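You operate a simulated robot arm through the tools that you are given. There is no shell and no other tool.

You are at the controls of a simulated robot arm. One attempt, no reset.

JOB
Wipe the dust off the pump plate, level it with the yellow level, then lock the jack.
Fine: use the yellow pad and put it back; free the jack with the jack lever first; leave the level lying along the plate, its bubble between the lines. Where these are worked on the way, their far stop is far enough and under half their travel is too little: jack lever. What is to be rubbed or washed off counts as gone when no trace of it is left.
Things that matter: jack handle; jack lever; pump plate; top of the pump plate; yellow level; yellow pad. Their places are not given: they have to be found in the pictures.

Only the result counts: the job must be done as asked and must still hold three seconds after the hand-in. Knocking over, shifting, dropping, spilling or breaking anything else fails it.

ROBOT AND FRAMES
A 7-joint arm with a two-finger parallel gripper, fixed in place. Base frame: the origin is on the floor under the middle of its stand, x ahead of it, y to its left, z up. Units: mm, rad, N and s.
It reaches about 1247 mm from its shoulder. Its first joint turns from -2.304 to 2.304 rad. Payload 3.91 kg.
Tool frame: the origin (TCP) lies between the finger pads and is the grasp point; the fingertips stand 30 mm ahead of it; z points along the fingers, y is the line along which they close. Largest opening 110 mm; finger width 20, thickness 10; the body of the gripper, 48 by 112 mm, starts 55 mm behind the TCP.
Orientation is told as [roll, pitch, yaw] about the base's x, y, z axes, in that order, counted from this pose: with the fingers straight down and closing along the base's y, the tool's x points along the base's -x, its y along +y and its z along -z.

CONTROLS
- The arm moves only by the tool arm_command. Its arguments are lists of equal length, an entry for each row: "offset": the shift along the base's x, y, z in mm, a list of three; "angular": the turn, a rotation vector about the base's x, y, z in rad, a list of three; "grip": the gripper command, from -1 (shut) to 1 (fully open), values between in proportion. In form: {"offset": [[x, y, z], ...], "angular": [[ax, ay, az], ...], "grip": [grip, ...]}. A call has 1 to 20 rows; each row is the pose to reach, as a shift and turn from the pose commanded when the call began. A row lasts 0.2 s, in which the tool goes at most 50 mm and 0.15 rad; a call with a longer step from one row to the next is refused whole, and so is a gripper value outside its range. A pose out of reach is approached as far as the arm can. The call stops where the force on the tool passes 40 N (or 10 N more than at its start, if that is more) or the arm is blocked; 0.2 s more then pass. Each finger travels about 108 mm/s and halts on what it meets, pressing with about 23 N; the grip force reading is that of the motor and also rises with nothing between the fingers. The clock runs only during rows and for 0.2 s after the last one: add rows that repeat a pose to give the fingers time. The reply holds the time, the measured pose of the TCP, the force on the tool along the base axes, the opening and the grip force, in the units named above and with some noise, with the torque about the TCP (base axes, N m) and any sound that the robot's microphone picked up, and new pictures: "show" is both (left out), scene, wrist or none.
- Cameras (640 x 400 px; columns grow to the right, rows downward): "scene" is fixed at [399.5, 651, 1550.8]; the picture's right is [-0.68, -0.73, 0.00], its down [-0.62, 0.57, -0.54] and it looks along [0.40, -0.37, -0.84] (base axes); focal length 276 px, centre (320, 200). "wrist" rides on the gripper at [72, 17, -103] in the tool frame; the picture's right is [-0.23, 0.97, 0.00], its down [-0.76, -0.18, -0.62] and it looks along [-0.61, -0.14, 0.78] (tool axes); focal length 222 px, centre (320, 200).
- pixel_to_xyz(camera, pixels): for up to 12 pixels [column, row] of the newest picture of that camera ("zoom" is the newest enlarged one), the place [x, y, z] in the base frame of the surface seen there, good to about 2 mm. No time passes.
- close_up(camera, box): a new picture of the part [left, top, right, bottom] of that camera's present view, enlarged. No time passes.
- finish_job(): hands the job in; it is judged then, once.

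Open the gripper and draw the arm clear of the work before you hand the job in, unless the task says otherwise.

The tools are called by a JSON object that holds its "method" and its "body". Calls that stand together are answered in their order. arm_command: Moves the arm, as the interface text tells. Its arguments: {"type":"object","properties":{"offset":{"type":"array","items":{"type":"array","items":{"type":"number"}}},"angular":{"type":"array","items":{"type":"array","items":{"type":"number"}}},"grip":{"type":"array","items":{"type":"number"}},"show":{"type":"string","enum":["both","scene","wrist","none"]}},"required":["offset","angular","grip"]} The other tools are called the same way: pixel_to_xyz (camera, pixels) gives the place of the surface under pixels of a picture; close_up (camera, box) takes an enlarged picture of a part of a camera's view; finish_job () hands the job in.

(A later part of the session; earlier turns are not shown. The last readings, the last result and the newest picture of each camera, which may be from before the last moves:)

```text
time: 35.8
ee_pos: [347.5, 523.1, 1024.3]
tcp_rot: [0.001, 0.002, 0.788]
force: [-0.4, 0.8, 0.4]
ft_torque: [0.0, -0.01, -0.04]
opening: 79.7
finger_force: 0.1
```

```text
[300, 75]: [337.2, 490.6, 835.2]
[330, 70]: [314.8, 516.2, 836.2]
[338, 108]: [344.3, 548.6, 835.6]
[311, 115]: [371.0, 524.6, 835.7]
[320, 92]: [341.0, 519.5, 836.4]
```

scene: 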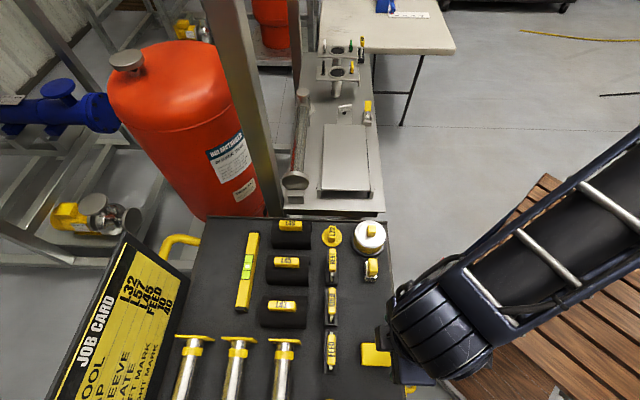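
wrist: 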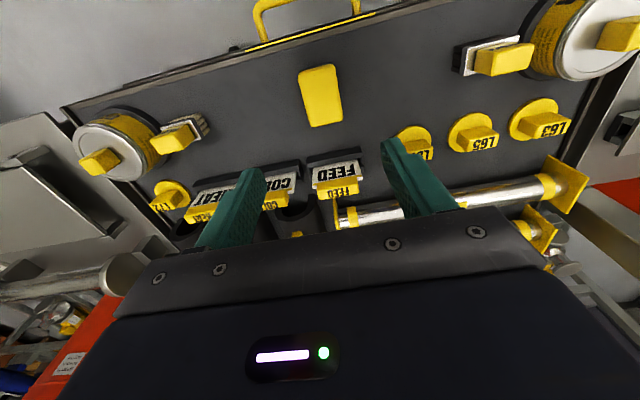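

The pad is back in place (top at z≈835.6, centre within a few mm). Next I check the surroundings of the yellow level in the scene view.

{"method": "close_up", "body": {"camera": "scene", "box": [200, 220, 320, 320]}}

{"method": "pixel_to_xyz", "body": {"camera": "scene", "pixels": [[290, 225], [287, 262], [283, 305], [270, 240], [262, 300], [125, 262], [185, 240], [192, 342], [240, 342], [160, 310], [185, 300], [215, 250]]}}

```text
4.00 times, centred on (260, 270) of scene
```

zoom: 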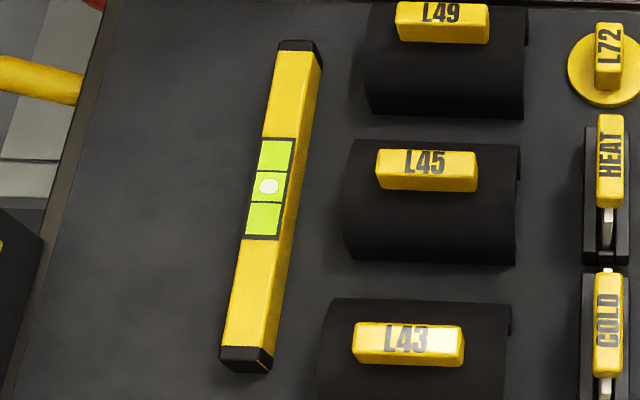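

```text
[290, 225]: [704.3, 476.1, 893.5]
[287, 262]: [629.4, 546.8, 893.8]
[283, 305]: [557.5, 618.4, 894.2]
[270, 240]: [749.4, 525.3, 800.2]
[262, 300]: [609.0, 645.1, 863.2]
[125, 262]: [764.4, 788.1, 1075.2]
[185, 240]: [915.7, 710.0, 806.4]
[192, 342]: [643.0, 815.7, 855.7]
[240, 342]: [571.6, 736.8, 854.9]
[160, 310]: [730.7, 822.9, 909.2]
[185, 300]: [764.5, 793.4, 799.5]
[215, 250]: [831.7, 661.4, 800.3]
```

The level lies along about (-0.72,0.69), centre near (708,626), clear of the black holders (≥54 mm away). I move above it while turning the fingers to close across it (yaw −0.785).

{"method": "arm_command", "body": {"offset": [[30, 8.6, 0], [60, 17, 0], [91, 26, 0], [121, 34, 0], [151, 43, 0], [181, 52, 0], [212, 60, 0], [242, 69, 0], [272, 77, 0], [303, 86, 0], [333, 95, 0], [363, 103, 0], [363, 103, 0]], "angular": [[0, 0, -0.131], [0, 0, -0.262], [0, 0, -0.393], [0, 0, -0.524], [0, 0, -0.655], [0, 0, -0.786], [0, 0, -0.917], [0, 0, -1.048], [0, 0, -1.179], [0, 0, -1.31], [0, 0, -1.44], [0, 0, -1.57], [0, 0, -1.57]], "grip": [0.45, 0.45, 0.45, 0.45, 0.45, 0.45, 0.45, 0.45, 0.45, 0.45, 0.45, 0.45, 0.45]}}

```text
time: 38.6
ee_pos: [706.4, 624.1, 1025.1]
tcp_rot: [0.0, -0.001, -0.785]
force: [0.0, -0.2, 0.1]
ft_torque: [0.02, 0.0, 0.0]
opening: 79.8
finger_force: 0.0
```

scene: 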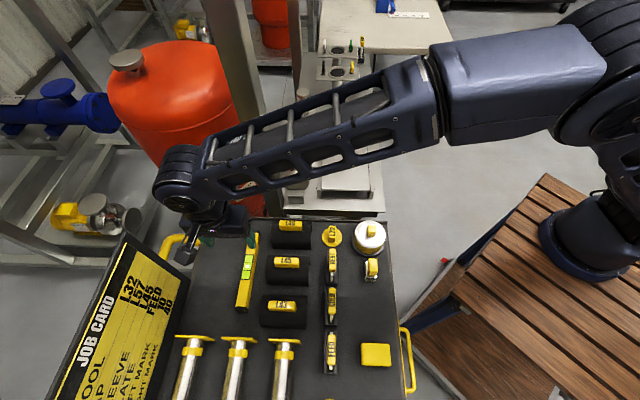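
wrist: 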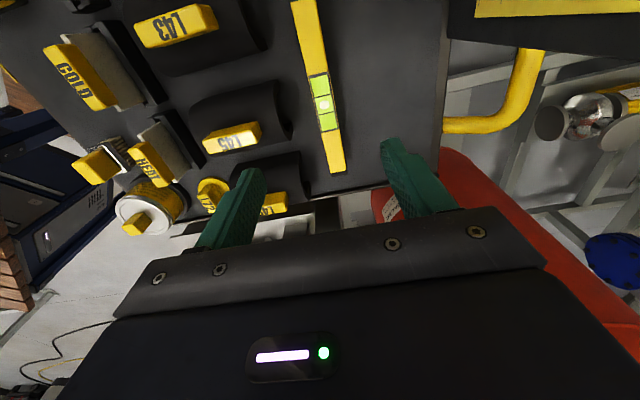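

The level is seen at wrist (325,95). I zoom in and measure its edges and ends.

{"method": "close_up", "body": {"camera": "wrist", "box": [240, 0, 400, 180]}}

{"method": "pixel_to_xyz", "body": {"camera": "wrist", "pixels": [[302, 2], [304, 20], [312, 60], [322, 100], [331, 140], [337, 169], [295, 20], [314, 20], [325, 140], [340, 140], [310, 95], [334, 90]]}}

```text
2.22 times, centred on (320, 90) of wrist
```

zoom: 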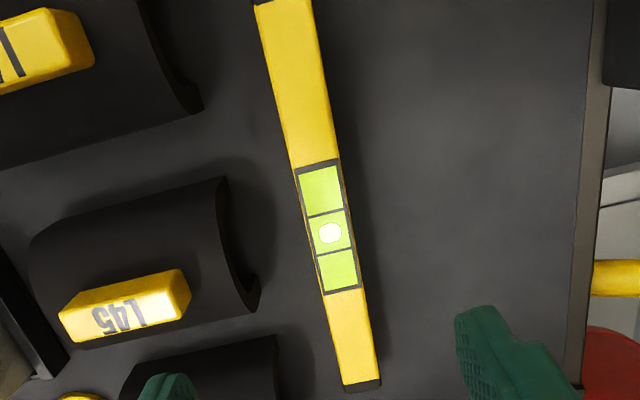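

```text
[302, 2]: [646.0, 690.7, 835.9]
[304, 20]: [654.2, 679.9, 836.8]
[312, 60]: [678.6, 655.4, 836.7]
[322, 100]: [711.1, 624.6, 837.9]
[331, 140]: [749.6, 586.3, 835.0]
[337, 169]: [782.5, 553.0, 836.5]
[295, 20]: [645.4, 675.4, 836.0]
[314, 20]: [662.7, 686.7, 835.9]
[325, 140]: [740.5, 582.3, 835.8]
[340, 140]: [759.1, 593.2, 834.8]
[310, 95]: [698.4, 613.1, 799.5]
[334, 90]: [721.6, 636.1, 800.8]
```

The level's axis passes (713,622), width ≈22 mm. I check how close the L45 and L43 holders come before lowering the fingers beside it.

{"method": "pixel_to_xyz", "body": {"camera": "zoom", "pixels": [[258, 295], [250, 260], [235, 200], [222, 182], [262, 310], [270, 290], [198, 100], [205, 105], [275, 345], [280, 335], [330, 232], [362, 385]]}}

```text
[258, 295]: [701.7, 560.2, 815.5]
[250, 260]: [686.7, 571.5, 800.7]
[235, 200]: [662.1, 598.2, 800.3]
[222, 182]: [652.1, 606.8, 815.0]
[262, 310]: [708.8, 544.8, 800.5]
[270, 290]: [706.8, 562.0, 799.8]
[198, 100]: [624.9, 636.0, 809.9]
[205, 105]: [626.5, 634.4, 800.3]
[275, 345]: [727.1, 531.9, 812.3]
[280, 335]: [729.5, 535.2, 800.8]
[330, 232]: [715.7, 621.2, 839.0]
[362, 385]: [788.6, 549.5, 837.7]
```

The holders start about 52 mm from the level's axis, so an opening of 50 mm is safe. I lower onto the level's middle.

{"method": "arm_command", "body": {"offset": [[6, -4.5, -30], [6, -4.5, -70], [6, -4.5, -110], [6, -4.5, -145], [6, -4.5, -170], [6, -4.5, -182], [6, -4.5, -186], [6, -4.5, -186]], "angular": [[0, 0, 0], [0, 0, 0], [0, 0, 0], [0, 0, 0], [0, 0, 0], [0, 0, 0], [0, 0, 0], [0, 0, 0]], "grip": [-0.09, -0.09, -0.09, -0.09, -0.09, -0.09, -0.09, -0.09]}}

```text
time: 40.4
ee_pos: [713.7, 621.1, 839.4]
tcp_rot: [-0.001, 0.0, -0.785]
force: [-0.2, 0.2, -0.1]
ft_torque: [0.0, -0.03, -0.03]
opening: 49.7
finger_force: 0.1
```

scene: 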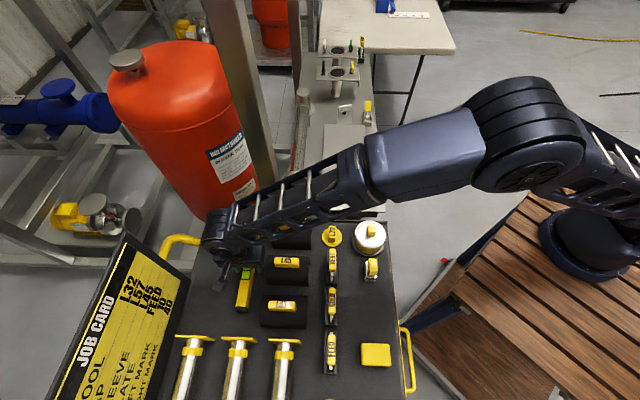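
wrist: 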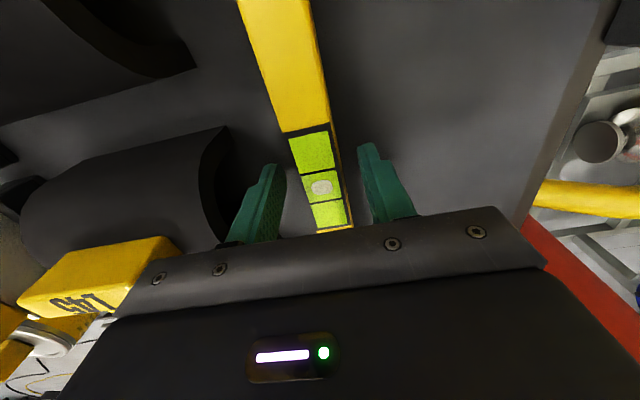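

The level's bubble lies right at the grasp point (320,187). I close the gripper on it.

{"method": "arm_command", "body": {"offset": [[0, 0, -1.5], [0, 0, -1.5], [0, 0, -1.5], [0, 0, -1.5]], "angular": [[0, 0, 0], [0, 0, 0], [0, 0, 0], [0, 0, 0]], "grip": [-0.3, -1, -1, -1], "show": "wrist"}}

```text
time: 41.4
ee_pos: [713.6, 620.9, 836.9]
tcp_rot: [0.0, -0.001, -0.786]
force: [0.2, 0.1, 0.1]
ft_torque: [0.12, 0.07, -0.01]
opening: 25.7
finger_force: 23.0
```

wrist: 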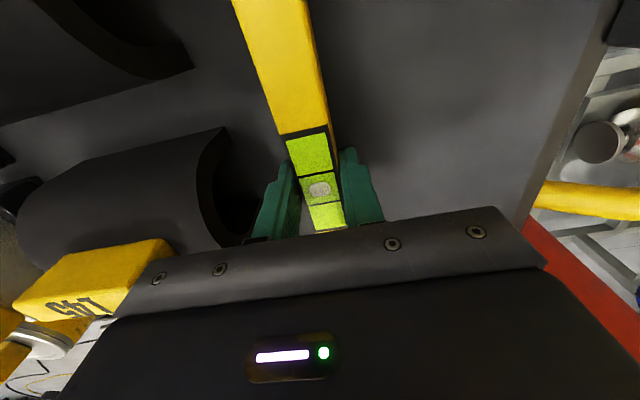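

The level is gripped (25.7 mm). I lift it and take it around the post at (822,442), swinging by way of (560,480) to above the plate centre.

{"method": "arm_command", "body": {"offset": [[0, 0, 30], [0, 0, 75], [0, 0, 120], [0, 0, 165], [-38, -15, 175], [-77, -31, 180], [-116, -46, 180], [-154, -61, 180], [-154, -101, 180], [-154, -141, 180], [-154, -181, 180], [-154, -221, 180], [-126, -255, 180], [-98, -289, 180], [-70, -323, 175], [-42, -357, 165], [-14, -391, 150], [21, -417, 135], [56, -442, 120], [92, -467.5, 105]], "angular": [[0, 0, 0], [0, 0, 0], [0, 0, 0], [0, 0, 0], [0, 0, 0], [0, 0, 0], [0, 0, 0], [0, 0, 0], [0, 0, 0], [0, 0, 0], [0, 0, 0], [0, 0, 0], [0, 0, 0], [0, 0, 0], [0, 0, 0], [0, 0, 0], [0, 0, 0], [0, 0, 0], [0, 0, 0], [0, 0, 0]], "grip": [-1, -1, -1, -1, -1, -1, -1, -1, -1, -1, -1, -1, -1, -1, -1, -1, -1, -1, -1, -1]}}

```text
time: 45.6
ee_pos: [805.1, 155.3, 943.9]
tcp_rot: [0.001, 0.0, -0.785]
force: [-0.5, 1.1, -1.5]
ft_torque: [-0.04, 0.0, -0.02]
opening: 25.9
finger_force: 22.8
```

scene: 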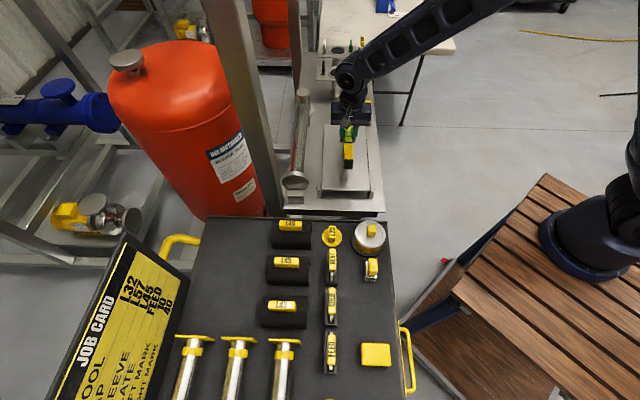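
wrist: 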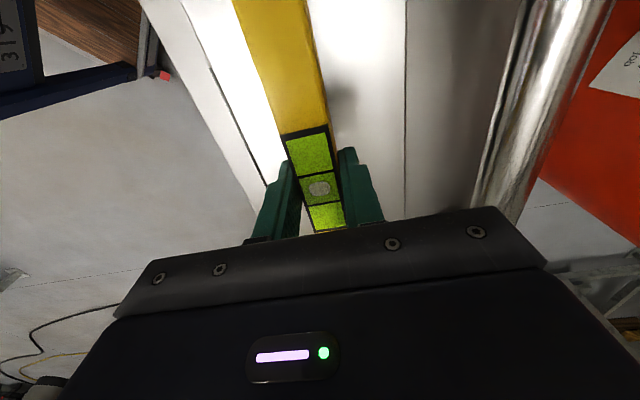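

The level hangs above the plate centre. I lower to just above contact.

{"method": "arm_command", "body": {"offset": [[0, 0, -25], [0, 0, -45], [0, 0, -54], [0, 0, -57], [0, 0, -57]], "angular": [[0, 0, 0], [0, 0, 0], [0, 0, 0], [0, 0, 0], [0, 0, 0]], "grip": [-1, -1, -1, -1, -1], "show": "wrist"}}

```text
time: 46.8
ee_pos: [804.4, 153.6, 885.1]
tcp_rot: [0.0, 0.001, -0.786]
force: [0.1, 0.1, -2.3]
ft_torque: [-0.01, 0.0, 0.04]
opening: 25.7
finger_force: 23.3
```

wrist: 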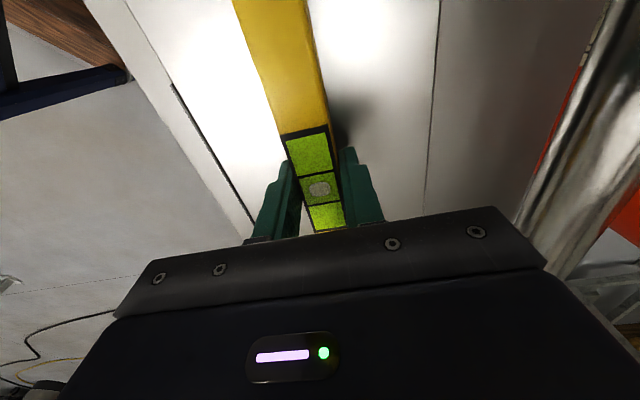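

No contact yet (z≈885). I lower in 1 mm steps until it touches.

{"method": "arm_command", "body": {"offset": [[0, 0, -1], [0, 0, -2], [0, 0, -2.5], [0, 0, -3], [0, 0, -3]], "angular": [[0, 0, 0], [0, 0, 0], [0, 0, 0], [0, 0, 0], [0, 0, 0]], "grip": [-1, -1, -1, -1, -1], "show": "none"}}

```text
time: 48.0
ee_pos: [805.4, 154.1, 882.3]
tcp_rot: [0.0, 0.0, -0.785]
force: [-0.9, 0.4, -2.7]
ft_torque: [0.0, 0.02, 0.02]
opening: 25.4
finger_force: 23.1
```

{"method": "arm_command", "body": {"offset": [[0, 0, -0.5], [0, 0, -1], [0, 0, -1.5], [0, 0, -1.5]], "angular": [[0, 0, 0], [0, 0, 0], [0, 0, 0], [0, 0, 0]], "grip": [-1, -1, -1, -1], "show": "none"}}

```text
time: 49.0
ee_pos: [806.0, 154.2, 880.9]
tcp_rot: [0.001, 0.001, -0.786]
force: [2.2, 0.6, 10.7]
ft_torque: [0.26, 0.29, 0.09]
opening: 26.0
finger_force: 22.8
```

The level now rests on the plate (10.7 N). I open the fingers to 55 mm and rise straight up.

{"method": "arm_command", "body": {"offset": [[0, 0, 0.5], [0, 0, 0.5], [0, 0, 0.5], [0, 0, 0.5], [0, 0, 15], [0, 0, 50], [0, 0, 90]], "angular": [[0, 0, 0], [0, 0, 0], [0, 0, 0], [0, 0, 0], [0, 0, 0], [0, 0, 0], [0, 0, 0]], "grip": [-0.4, 0, 0, 0, 0, 0, 0]}}

```text
time: 50.6
ee_pos: [804.8, 153.2, 969.1]
tcp_rot: [-0.002, -0.001, -0.784]
force: [0.1, 0.3, -1.3]
ft_torque: [-0.02, 0.04, 0.02]
opening: 55.0
finger_force: 0.2
```

scene: 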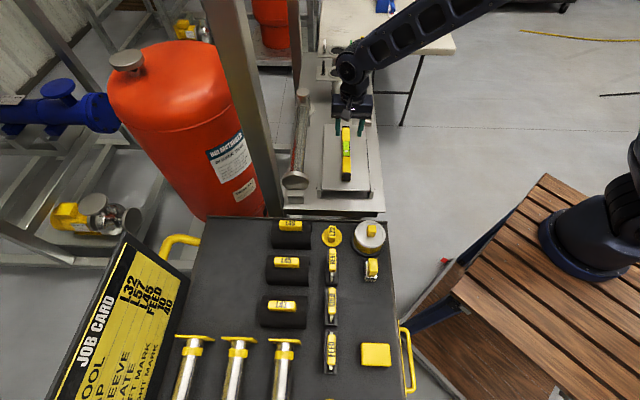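
wrist: 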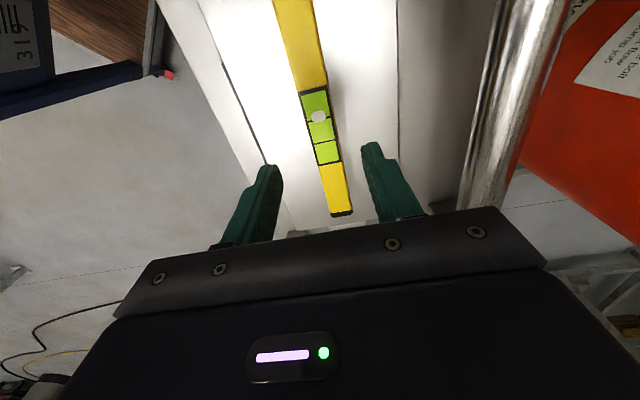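

The level rests on the plate and its bubble sits toward the hinge end, so the jack end must be raised. I now turn the hand to yaw +0.785 and move to look at the jack lever and handle from the side.

{"method": "arm_command", "body": {"offset": [[4, -20, 20], [8, -40, 35], [12, -61, 40], [16, -81, 40], [20, -102, 40], [24, -122, 40], [28, -143, 40], [32, -163, 40], [36, -184, 40], [40, -204, 40], [44, -224, 40], [44, -224, 40]], "angular": [[0, 0, 0.142], [0, 0, 0.285], [0, 0, 0.428], [0, 0, 0.57], [0, 0, 0.713], [0, 0, 0.856], [0, 0, 0.999], [0, 0, 1.14], [0, 0, 1.285], [0, 0, 1.427], [0, 0, 1.57], [0, 0, 1.57]], "grip": [0, 0, 0, 0, 0, 0, 0, 0, 0, 0, 0, 0]}}

{"method": "close_up", "body": {"camera": "wrist", "box": [160, 0, 480, 200]}}

{"method": "close_up", "body": {"camera": "scene", "box": [320, 120, 376, 190]}}

```text
time: 53.2
ee_pos: [850.3, -69.6, 1010.5]
tcp_rot: [0.001, 0.0, 0.788]
force: [0.0, -0.3, -1.6]
ft_torque: [0.02, 0.01, 0.02]
opening: 55.1
finger_force: 0.1
```

scene: 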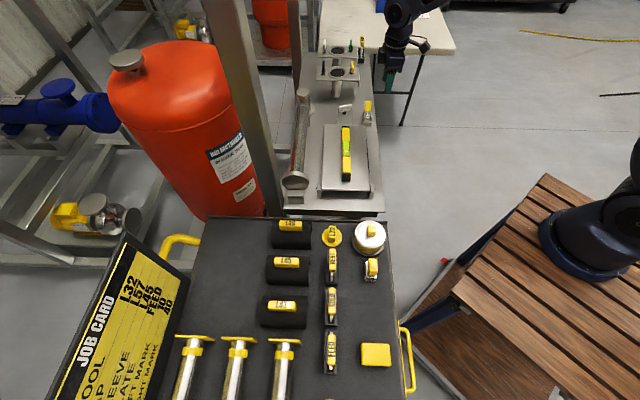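
wrist: 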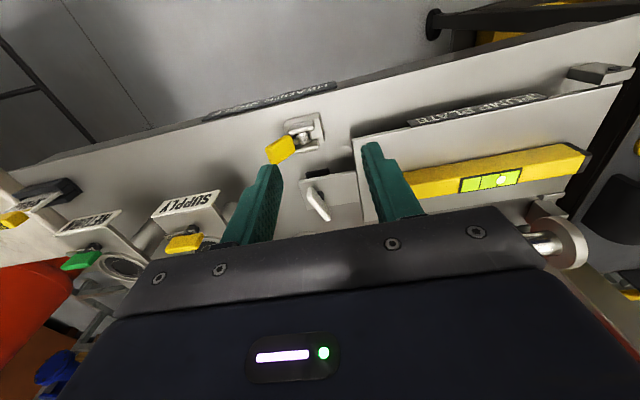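

```text
2.00 times, centred on (320, 100) of wrist
```

zoom: 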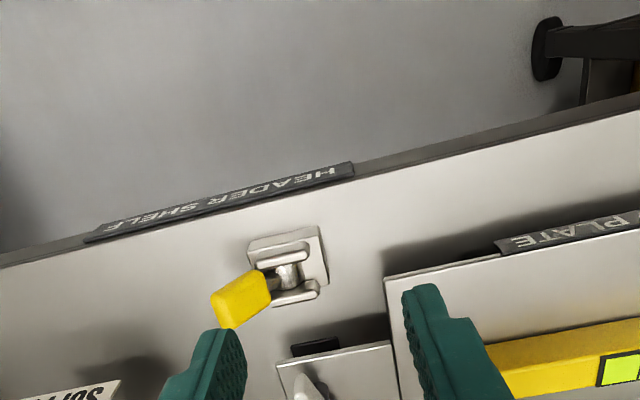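

```text
5.71 times, centred on (348, 155) of scene
```

zoom: 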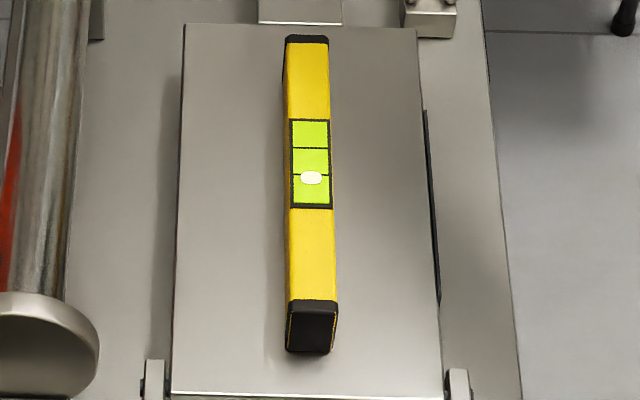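

The bubble sits over the line toward the hinge side. The lever (wrist (282,148)) leans away from the plate; I measure its points and the handle's from this view.

{"method": "close_up", "body": {"camera": "wrist", "box": [240, 100, 360, 230]}}

{"method": "pixel_to_xyz", "body": {"camera": "wrist", "pixels": [[268, 158], [277, 163], [285, 138], [292, 145], [280, 150], [298, 138], [305, 128], [318, 140], [312, 147], [318, 185], [330, 215], [318, 172]]}}

```text
3.08 times, centred on (300, 165) of wrist
```

zoom: 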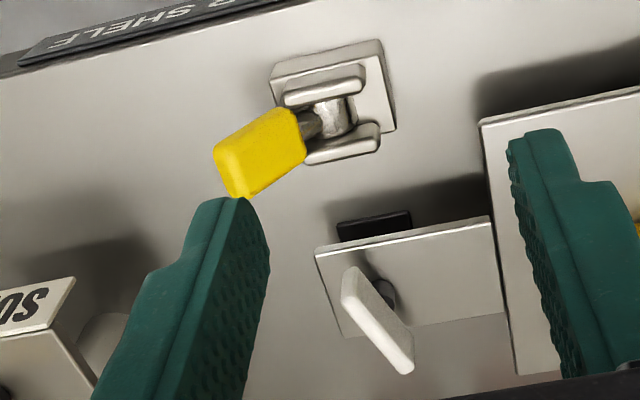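

```text
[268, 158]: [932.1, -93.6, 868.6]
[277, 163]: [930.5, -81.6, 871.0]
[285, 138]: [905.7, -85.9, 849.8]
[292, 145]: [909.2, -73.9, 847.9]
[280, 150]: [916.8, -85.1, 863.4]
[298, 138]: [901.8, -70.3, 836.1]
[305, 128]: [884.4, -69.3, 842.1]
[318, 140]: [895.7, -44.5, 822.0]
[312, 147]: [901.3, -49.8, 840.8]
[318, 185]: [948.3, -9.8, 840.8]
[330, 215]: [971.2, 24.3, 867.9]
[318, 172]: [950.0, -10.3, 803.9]
```

The lever leans outward (~45°) in the plate's length direction, pivot near (890,-57,828), tip near (931,-88,870). Before pushing it over with closed fingers, I check the distance to the SUPPLY bracket beyond it.

{"method": "pixel_to_xyz", "body": {"camera": "wrist", "pixels": [[220, 195], [225, 212], [155, 215], [190, 205], [185, 245], [200, 232], [120, 215], [85, 225], [240, 160], [265, 200], [300, 195], [345, 190]]}}

{"method": "close_up", "body": {"camera": "scene", "box": [320, 30, 400, 130]}}

```text
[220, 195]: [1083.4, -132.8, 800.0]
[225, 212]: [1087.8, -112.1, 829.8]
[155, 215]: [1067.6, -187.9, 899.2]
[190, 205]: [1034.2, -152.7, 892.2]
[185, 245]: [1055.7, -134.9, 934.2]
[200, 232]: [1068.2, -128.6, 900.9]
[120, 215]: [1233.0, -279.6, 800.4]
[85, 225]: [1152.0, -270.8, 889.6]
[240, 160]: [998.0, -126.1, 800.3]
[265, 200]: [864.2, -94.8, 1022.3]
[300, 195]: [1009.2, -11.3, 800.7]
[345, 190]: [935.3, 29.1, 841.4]
```

```text
4.00 times, centred on (360, 80) of scene
```

zoom: 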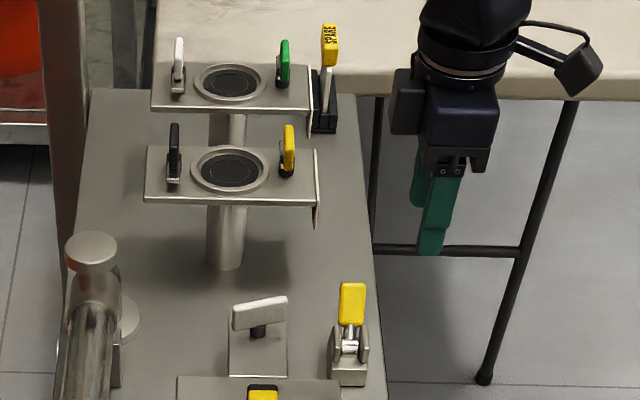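

The bracket is ~170 mm beyond the pivot, so there is room. I close the fingers and go down on the outer side of the lever at (947,-112).

{"method": "arm_command", "body": {"offset": [[32, -14, 0], [64, -28, 0], [97, -42.5, 0], [97, -42.5, -30], [97, -42.5, -65], [97, -42.5, -95], [97, -42.5, -115], [97, -42.5, -126], [97, -42.5, -126]], "angular": [[0, 0, 0], [0, 0, 0], [0, 0, 0], [0, 0, 0], [0, 0, 0], [0, 0, 0], [0, 0, 0], [0, 0, 0], [0, 0, 0]], "grip": [-1, -1, -1, -1, -1, -1, -1, -1, -1]}}

{"method": "close_up", "body": {"camera": "wrist", "box": [240, 80, 480, 230]}}

```text
time: 55.2
ee_pos: [946.8, -113.1, 884.0]
tcp_rot: [-0.001, 0.001, 0.786]
force: [0.4, 0.6, -1.0]
ft_torque: [-0.02, 0.04, 0.04]
opening: 0.1
finger_force: 22.7
```

scene: 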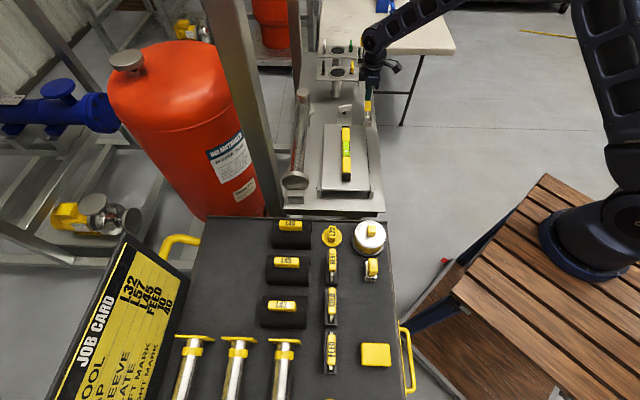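
wrist: 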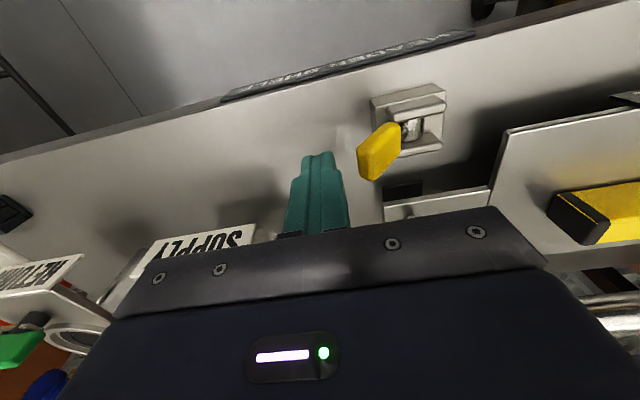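

```text
2.67 times, centred on (360, 155) of wrist
```

zoom: 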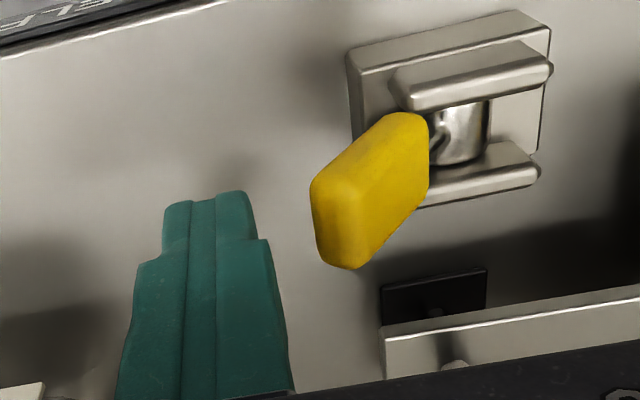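

The closed fingers stand beyond the lever tip and in line with it. I push along (-0.707,0.707) toward the plate, slowly, for 56 mm and look.

{"method": "arm_command", "body": {"offset": [[-5.66, 5.66, 0], [-11.3, 11.3, 0], [-17, 17, 0], [-22.6, 22.6, 0], [-28.3, 28.3, 0], [-34, 34, 0], [-39.6, 39.6, 0]], "angular": [[0, 0, 0], [0, 0, 0], [0, 0, 0], [0, 0, 0], [0, 0, 0], [0, 0, 0], [0, 0, 0]], "grip": [-1, -1, -1, -1, -1, -1, -1]}}

{"method": "close_up", "body": {"camera": "wrist", "box": [240, 80, 480, 230]}}

{"method": "close_up", "body": {"camera": "scene", "box": [320, 80, 400, 130]}}

```text
time: 56.8
ee_pos: [907.7, -74.3, 886.2]
tcp_rot: [-0.001, -0.001, 0.785]
force: [3.4, -3.3, 21.4]
ft_torque: [-0.05, 0.03, 0.02]
opening: 0.0
finger_force: 22.6
```

scene: 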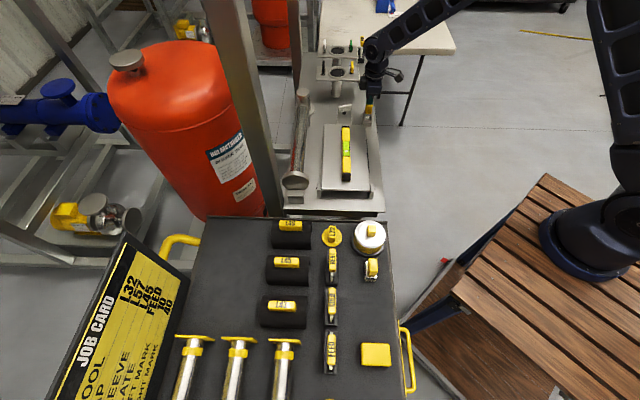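
wrist: 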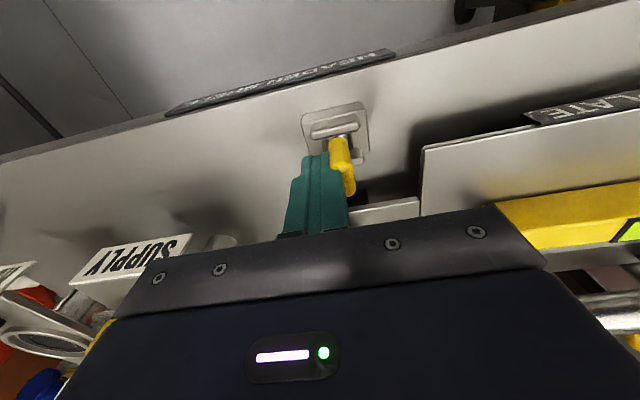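

```text
2.67 times, centred on (360, 155) of wrist
```

zoom: 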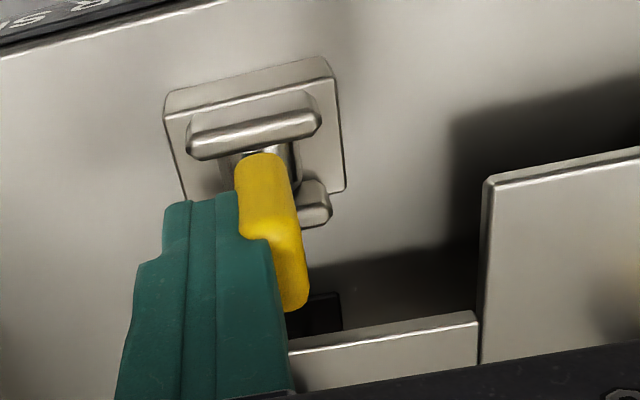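

```text
8.00 times, centred on (360, 105) of scene
```

zoom: 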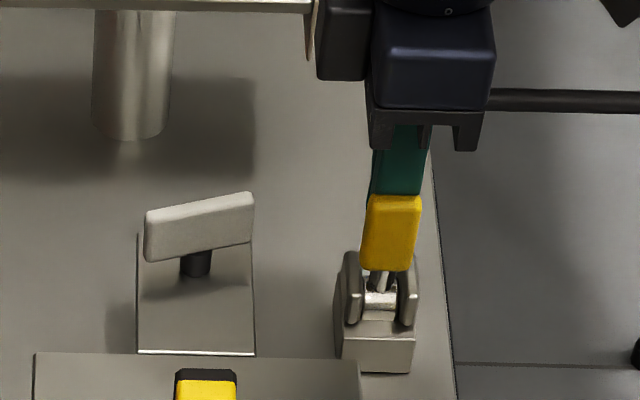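

The lever stands about upright, but a 21 N upward force suggests its tip catches under the finger's step. I back off, rise 14 mm, and push again.

{"method": "arm_command", "body": {"offset": [[4, -4, 0], [5, -5, 8], [5, -5, 14], [0, 0, 14], [-4.2, 4.2, 14], [-8.5, 8.5, 14], [-12.7, 12.7, 14], [-17, 17, 14], [-21.2, 21.2, 14]], "angular": [[0, 0, 0], [0, 0, 0], [0, 0, 0], [0, 0, 0], [0, 0, 0], [0, 0, 0], [0, 0, 0], [0, 0, 0], [0, 0, 0]], "grip": [-1, -1, -1, -1, -1, -1, -1, -1, -1]}}

{"method": "close_up", "body": {"camera": "wrist", "box": [240, 80, 480, 230]}}

{"method": "close_up", "body": {"camera": "scene", "box": [320, 80, 400, 130]}}

```text
time: 58.8
ee_pos: [885.8, -51.3, 898.0]
tcp_rot: [0.001, -0.001, 0.785]
force: [-0.2, -0.2, -0.7]
ft_torque: [-0.02, 0.02, 0.06]
opening: 0.1
finger_force: 23.0
```

scene: 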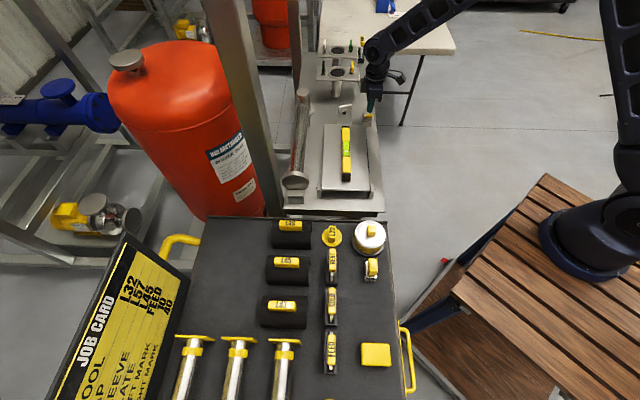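
wrist: 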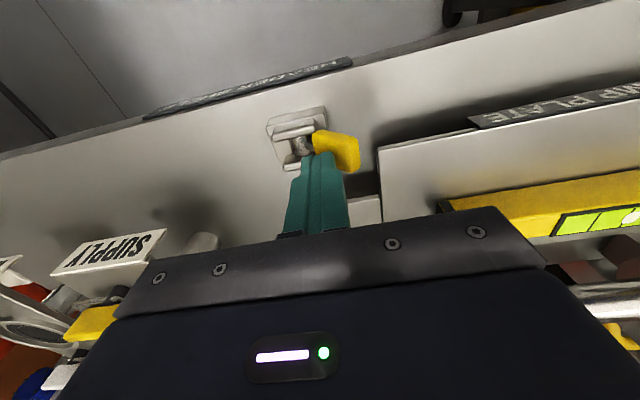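

```text
2.67 times, centred on (360, 155) of wrist
```

zoom: 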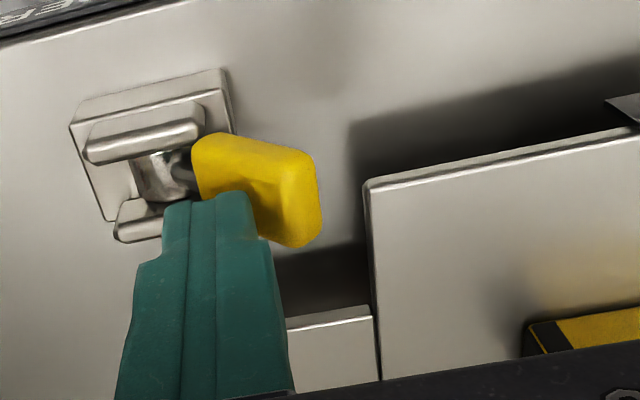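

```text
8.00 times, centred on (360, 105) of scene
```

zoom: 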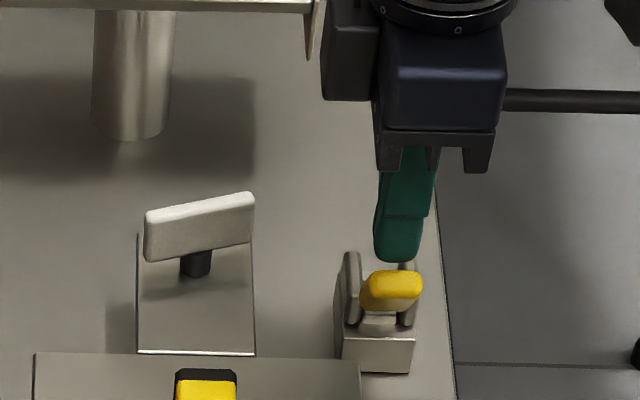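

The lever has gone over toward the plate and the force is nearly zero. I measure its points to see the angle.

{"method": "pixel_to_xyz", "body": {"camera": "wrist", "pixels": [[355, 145], [352, 160], [345, 150], [330, 140], [318, 138], [320, 133], [340, 136], [350, 168], [308, 142], [296, 125]]}}

{"method": "pixel_to_xyz", "body": {"camera": "zoom", "pixels": [[390, 280], [390, 300], [370, 290], [415, 285], [350, 300], [408, 300]]}}

```text
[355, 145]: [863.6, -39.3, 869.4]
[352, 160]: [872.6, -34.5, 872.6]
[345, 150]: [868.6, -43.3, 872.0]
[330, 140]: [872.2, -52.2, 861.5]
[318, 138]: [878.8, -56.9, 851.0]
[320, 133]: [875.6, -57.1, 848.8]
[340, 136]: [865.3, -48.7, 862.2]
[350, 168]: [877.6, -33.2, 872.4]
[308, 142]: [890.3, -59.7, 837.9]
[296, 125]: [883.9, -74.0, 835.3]
```

```text
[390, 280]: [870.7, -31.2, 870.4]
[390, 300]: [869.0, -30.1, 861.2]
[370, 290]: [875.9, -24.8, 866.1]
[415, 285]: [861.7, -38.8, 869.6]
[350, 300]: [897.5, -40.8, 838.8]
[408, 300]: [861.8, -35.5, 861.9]
```

The lever tip is now mirrored about the pivot (≈(897,-62)), so it seems near its far stop. I push a little further to confirm by force.

{"method": "arm_command", "body": {"offset": [[-2.1, 2.1, 0], [-4.2, 4.2, 0], [-6.4, 6.4, 0], [-8.5, 8.5, 0]], "angular": [[0, 0, 0], [0, 0, 0], [0, 0, 0], [0, 0, 0]], "grip": [-1, -1, -1, -1]}}

{"method": "pixel_to_xyz", "body": {"camera": "scene", "pixels": [[368, 115], [369, 117], [366, 116], [371, 116]]}}

{"method": "close_up", "body": {"camera": "wrist", "box": [240, 80, 480, 230]}}

```text
time: 59.8
ee_pos: [877.9, -45.0, 897.6]
tcp_rot: [-0.002, -0.001, 0.783]
force: [16.2, -10.2, 1.2]
ft_torque: [-0.36, -0.49, -0.01]
opening: 0.1
finger_force: 23.2
```

scene: 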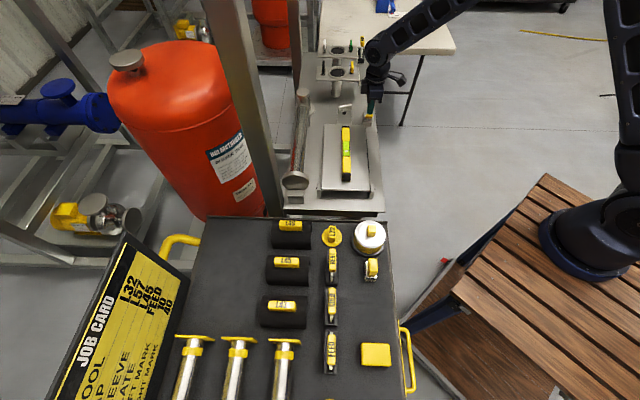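
wrist: 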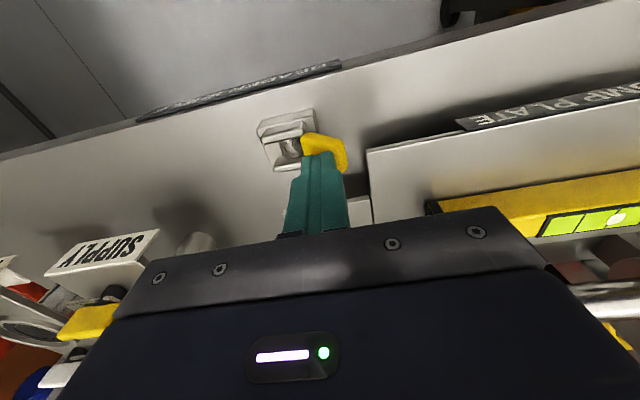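

```text
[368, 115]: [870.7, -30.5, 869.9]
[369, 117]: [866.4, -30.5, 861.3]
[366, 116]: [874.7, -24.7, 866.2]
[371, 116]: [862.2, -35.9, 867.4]
```

```text
2.67 times, centred on (360, 155) of wrist
```

zoom: 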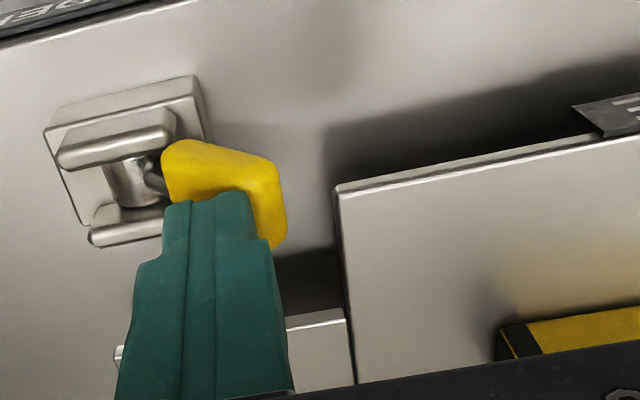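

The push met about 19 N and the lever didn't move further: it's at its far stop, so the jack is freed. I back off, rise and go above the jack handle near (961,2), turning to yaw ≈1.054 so the fingers close across the bar.

{"method": "arm_command", "body": {"offset": [[6, -6, 0], [6, -6, 40], [30, 8, 65], [58, 26, 65], [83.3, 45.2, 65], [83.3, 45.2, 65]], "angular": [[0, 0, 0], [0, 0, 0], [0, 0, 0.1], [0, 0, 0.2], [0, 0, 0.269], [0, 0, 0.269]], "grip": [-1, -1, -0.5, 0, 0, 0]}}

{"method": "close_up", "body": {"camera": "wrist", "box": [240, 60, 440, 230]}}

{"method": "close_up", "body": {"camera": "scene", "box": [320, 80, 400, 130]}}

{"method": "close_up", "body": {"camera": "scene", "box": [320, 120, 376, 190]}}

```text
time: 61.2
ee_pos: [959.2, 2.1, 963.7]
tcp_rot: [0.001, 0.0, 1.055]
force: [0.0, 0.4, 0.4]
ft_torque: [0.03, -0.03, 0.03]
opening: 54.9
finger_force: 0.1
```

scene: 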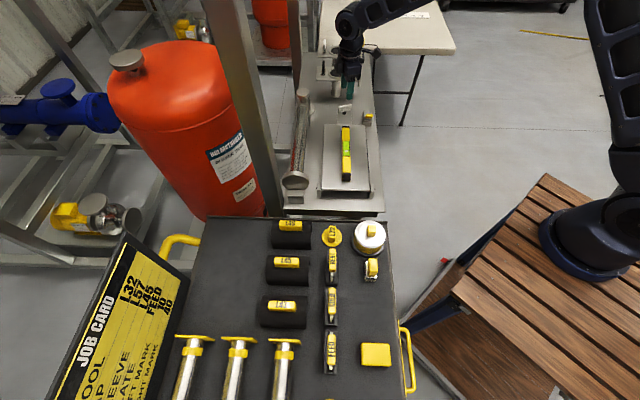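
wrist: 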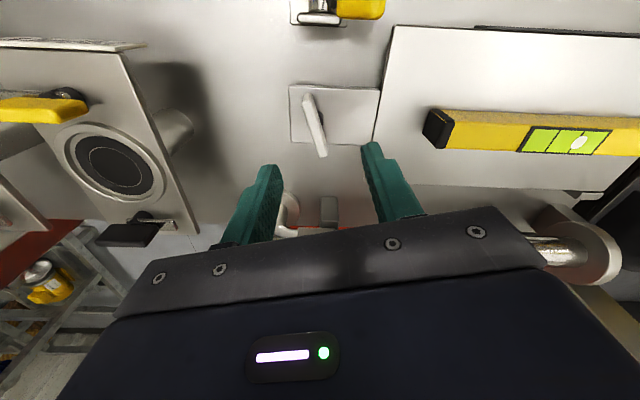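

```text
2.35 times, centred on (340, 145) of wrist
```

zoom: 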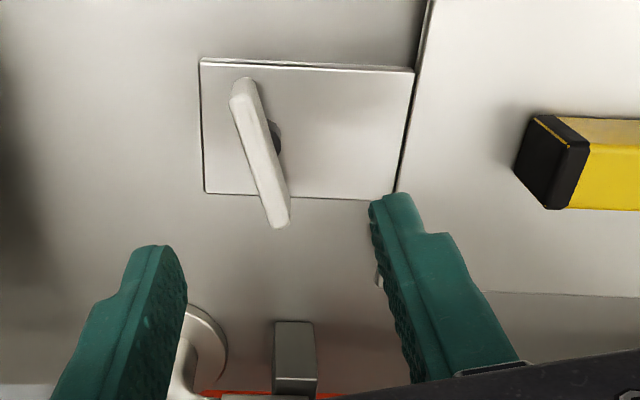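

```text
8.00 times, centred on (360, 105) of scene
```

zoom: 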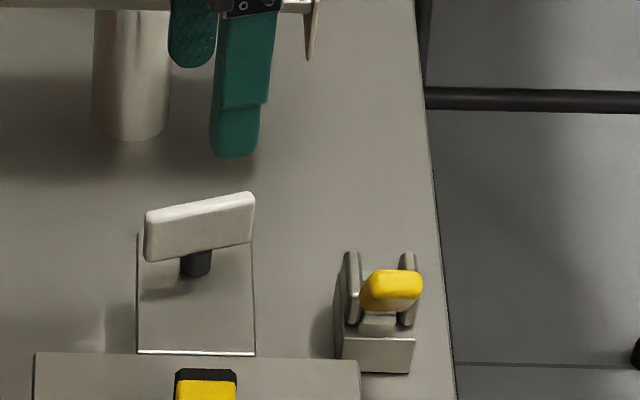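

```text
5.71 times, centred on (348, 155) of scene
```

zoom: 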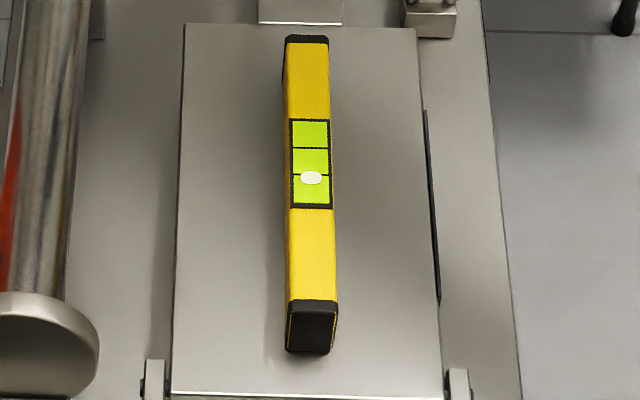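

The lever stays over at its far stop. I measure the handle bar's ends and stem in this view.

{"method": "pixel_to_xyz", "body": {"camera": "wrist", "pixels": [[306, 97], [309, 96], [312, 112], [315, 125], [318, 138], [322, 152], [325, 150], [320, 119], [318, 116], [350, 110], [300, 130], [310, 94]]}}

{"method": "close_up", "body": {"camera": "wrist", "box": [290, 80, 350, 165]}}

```text
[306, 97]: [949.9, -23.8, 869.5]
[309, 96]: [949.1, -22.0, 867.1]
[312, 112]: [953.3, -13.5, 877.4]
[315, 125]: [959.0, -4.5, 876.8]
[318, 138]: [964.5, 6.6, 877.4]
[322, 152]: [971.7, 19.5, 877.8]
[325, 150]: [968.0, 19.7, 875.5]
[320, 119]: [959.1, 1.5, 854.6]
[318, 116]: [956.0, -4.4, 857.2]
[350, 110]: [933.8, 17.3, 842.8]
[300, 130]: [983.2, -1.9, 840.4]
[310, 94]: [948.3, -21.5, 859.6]
```

```text
4.71 times, centred on (320, 122) of wrist
```

zoom: 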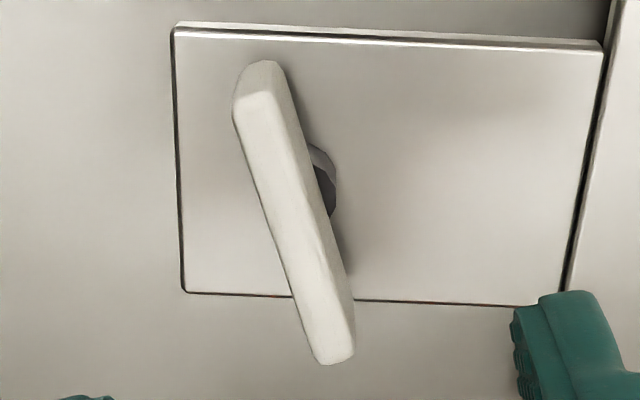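

The bar's top is at z≈877, centre ≈(961,1), pointing at about 61°. I lower the open fingers around it with the tips staying above the tab (842).

{"method": "arm_command", "body": {"offset": [[0, -1, -25], [0, -1, -50], [0, -1, -70], [0, -1, -78], [0, -1, -81], [0, -1, -81]], "angular": [[0, 0, 0], [0, 0, 0], [0, 0, 0], [0, 0, 0.009], [0, 0, 0.009], [0, 0, 0.009]], "grip": [0, 0, 0, 0, 0, 0]}}

{"method": "close_up", "body": {"camera": "wrist", "box": [220, 100, 420, 230]}}

```text
time: 62.6
ee_pos: [960.0, -0.1, 883.0]
tcp_rot: [-0.001, 0.0, 1.062]
force: [0.5, 0.0, 0.2]
ft_torque: [0.04, -0.02, -0.01]
opening: 55.1
finger_force: 0.1
```

scene: 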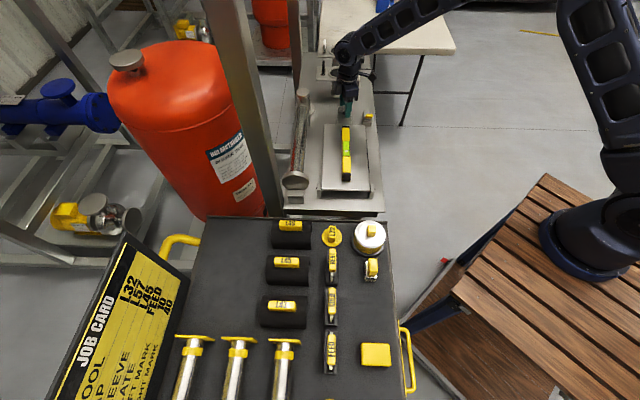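
wrist: 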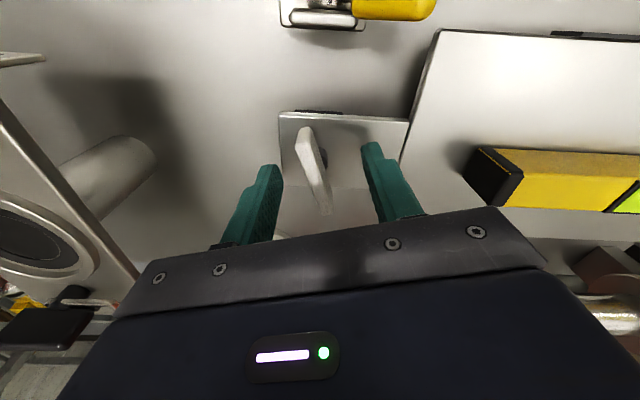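

```text
3.08 times, centred on (320, 165) of wrist
```

zoom: 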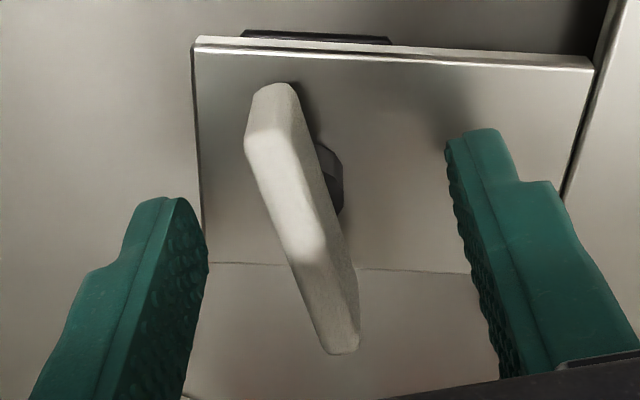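

The bar lies centred between the fingers and parallel to them. I close on it.

{"method": "arm_command", "body": {"offset": [[0, 0, -1], [0, 0, -1], [0, 0, -1], [0, 0, -1]], "angular": [[0, 0, 0], [0, 0, 0], [0, 0, 0], [0, 0, 0]], "grip": [-0.5, -1, -1, -1], "show": "wrist"}}

```text
time: 63.6
ee_pos: [962.0, -0.6, 883.1]
tcp_rot: [-0.001, -0.001, 1.061]
force: [29.8, -11.4, 1.0]
ft_torque: [0.86, 0.19, -0.02]
opening: 9.3
finger_force: 45.1
```

wrist: 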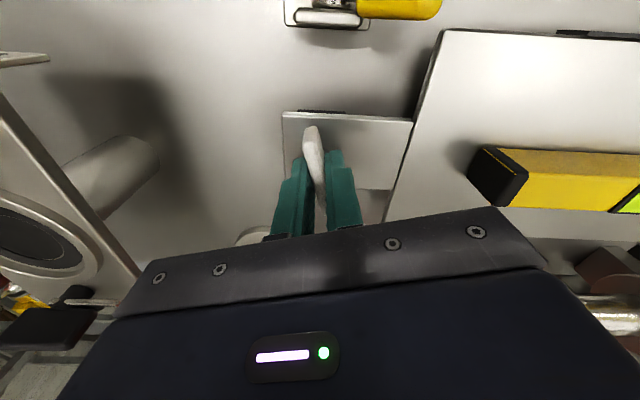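

Gripped (9.3 mm), but a 32 N side force shows the hand is a few mm off the bar. I shift the hand 3 mm along that force to relax it.

{"method": "arm_command", "body": {"offset": [[1, -0.5, 0], [2, -1, 0], [2.8, -1.4, 0], [2.8, -1.4, 0]], "angular": [[0, 0, 0], [0, 0, 0], [0, 0, 0], [0, 0, 0]], "grip": [-1, -1, -1, -1], "show": "none"}}

```text
time: 64.6
ee_pos: [963.1, -0.1, 882.2]
tcp_rot: [0.003, 0.001, 1.065]
force: [-17.3, -9.9, 24.2]
ft_torque: [-0.43, 1.78, 0.06]
opening: 8.7
finger_force: 44.8
```

The side force reversed partly and there's 24 N upward. I relax by moving 1.5 mm back and 2 mm up and read again.

{"method": "arm_command", "body": {"offset": [[-0.5, 0, 1], [-1, 0, 2], [-1, 0, 2], [-1, 0, 2]], "angular": [[0, 0, 0], [0, 0, 0], [0, 0, 0], [0, 0, 0]], "grip": [-1, -1, -1, -1], "show": "both"}}

{"method": "close_up", "body": {"camera": "wrist", "box": [240, 100, 400, 230]}}

{"method": "close_up", "body": {"camera": "scene", "box": [320, 80, 400, 130]}}

```text
time: 65.6
ee_pos: [961.5, -0.5, 882.8]
tcp_rot: [0.001, 0.001, 1.063]
force: [-3.2, -2.1, -8.2]
ft_torque: [1.09, 0.74, 0.0]
opening: 9.0
finger_force: 45.2
```

scene: 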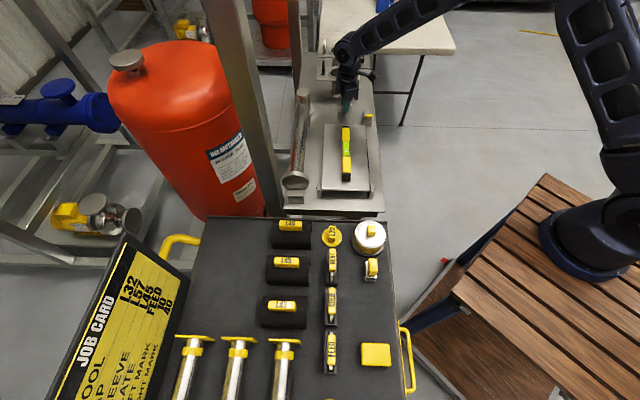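
wrist: 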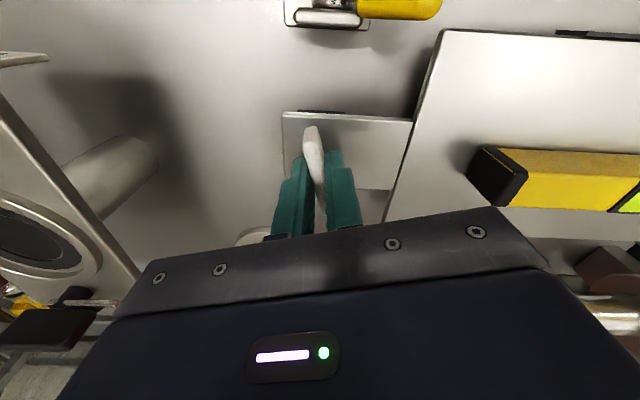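

```text
3.08 times, centred on (320, 165) of wrist
```

zoom: 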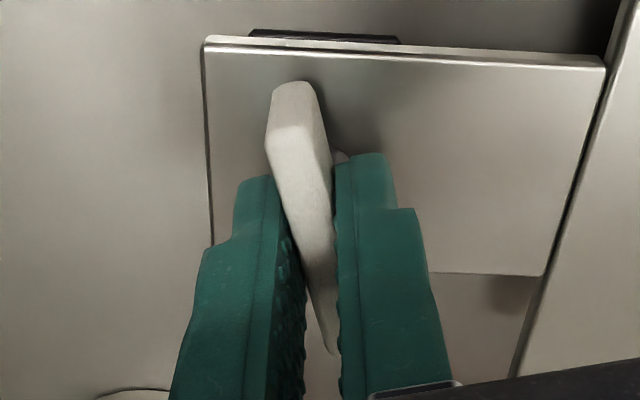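

```text
8.00 times, centred on (360, 105) of scene
```

zoom: 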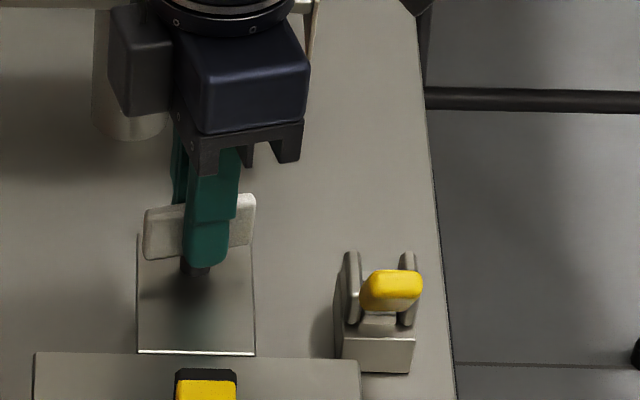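

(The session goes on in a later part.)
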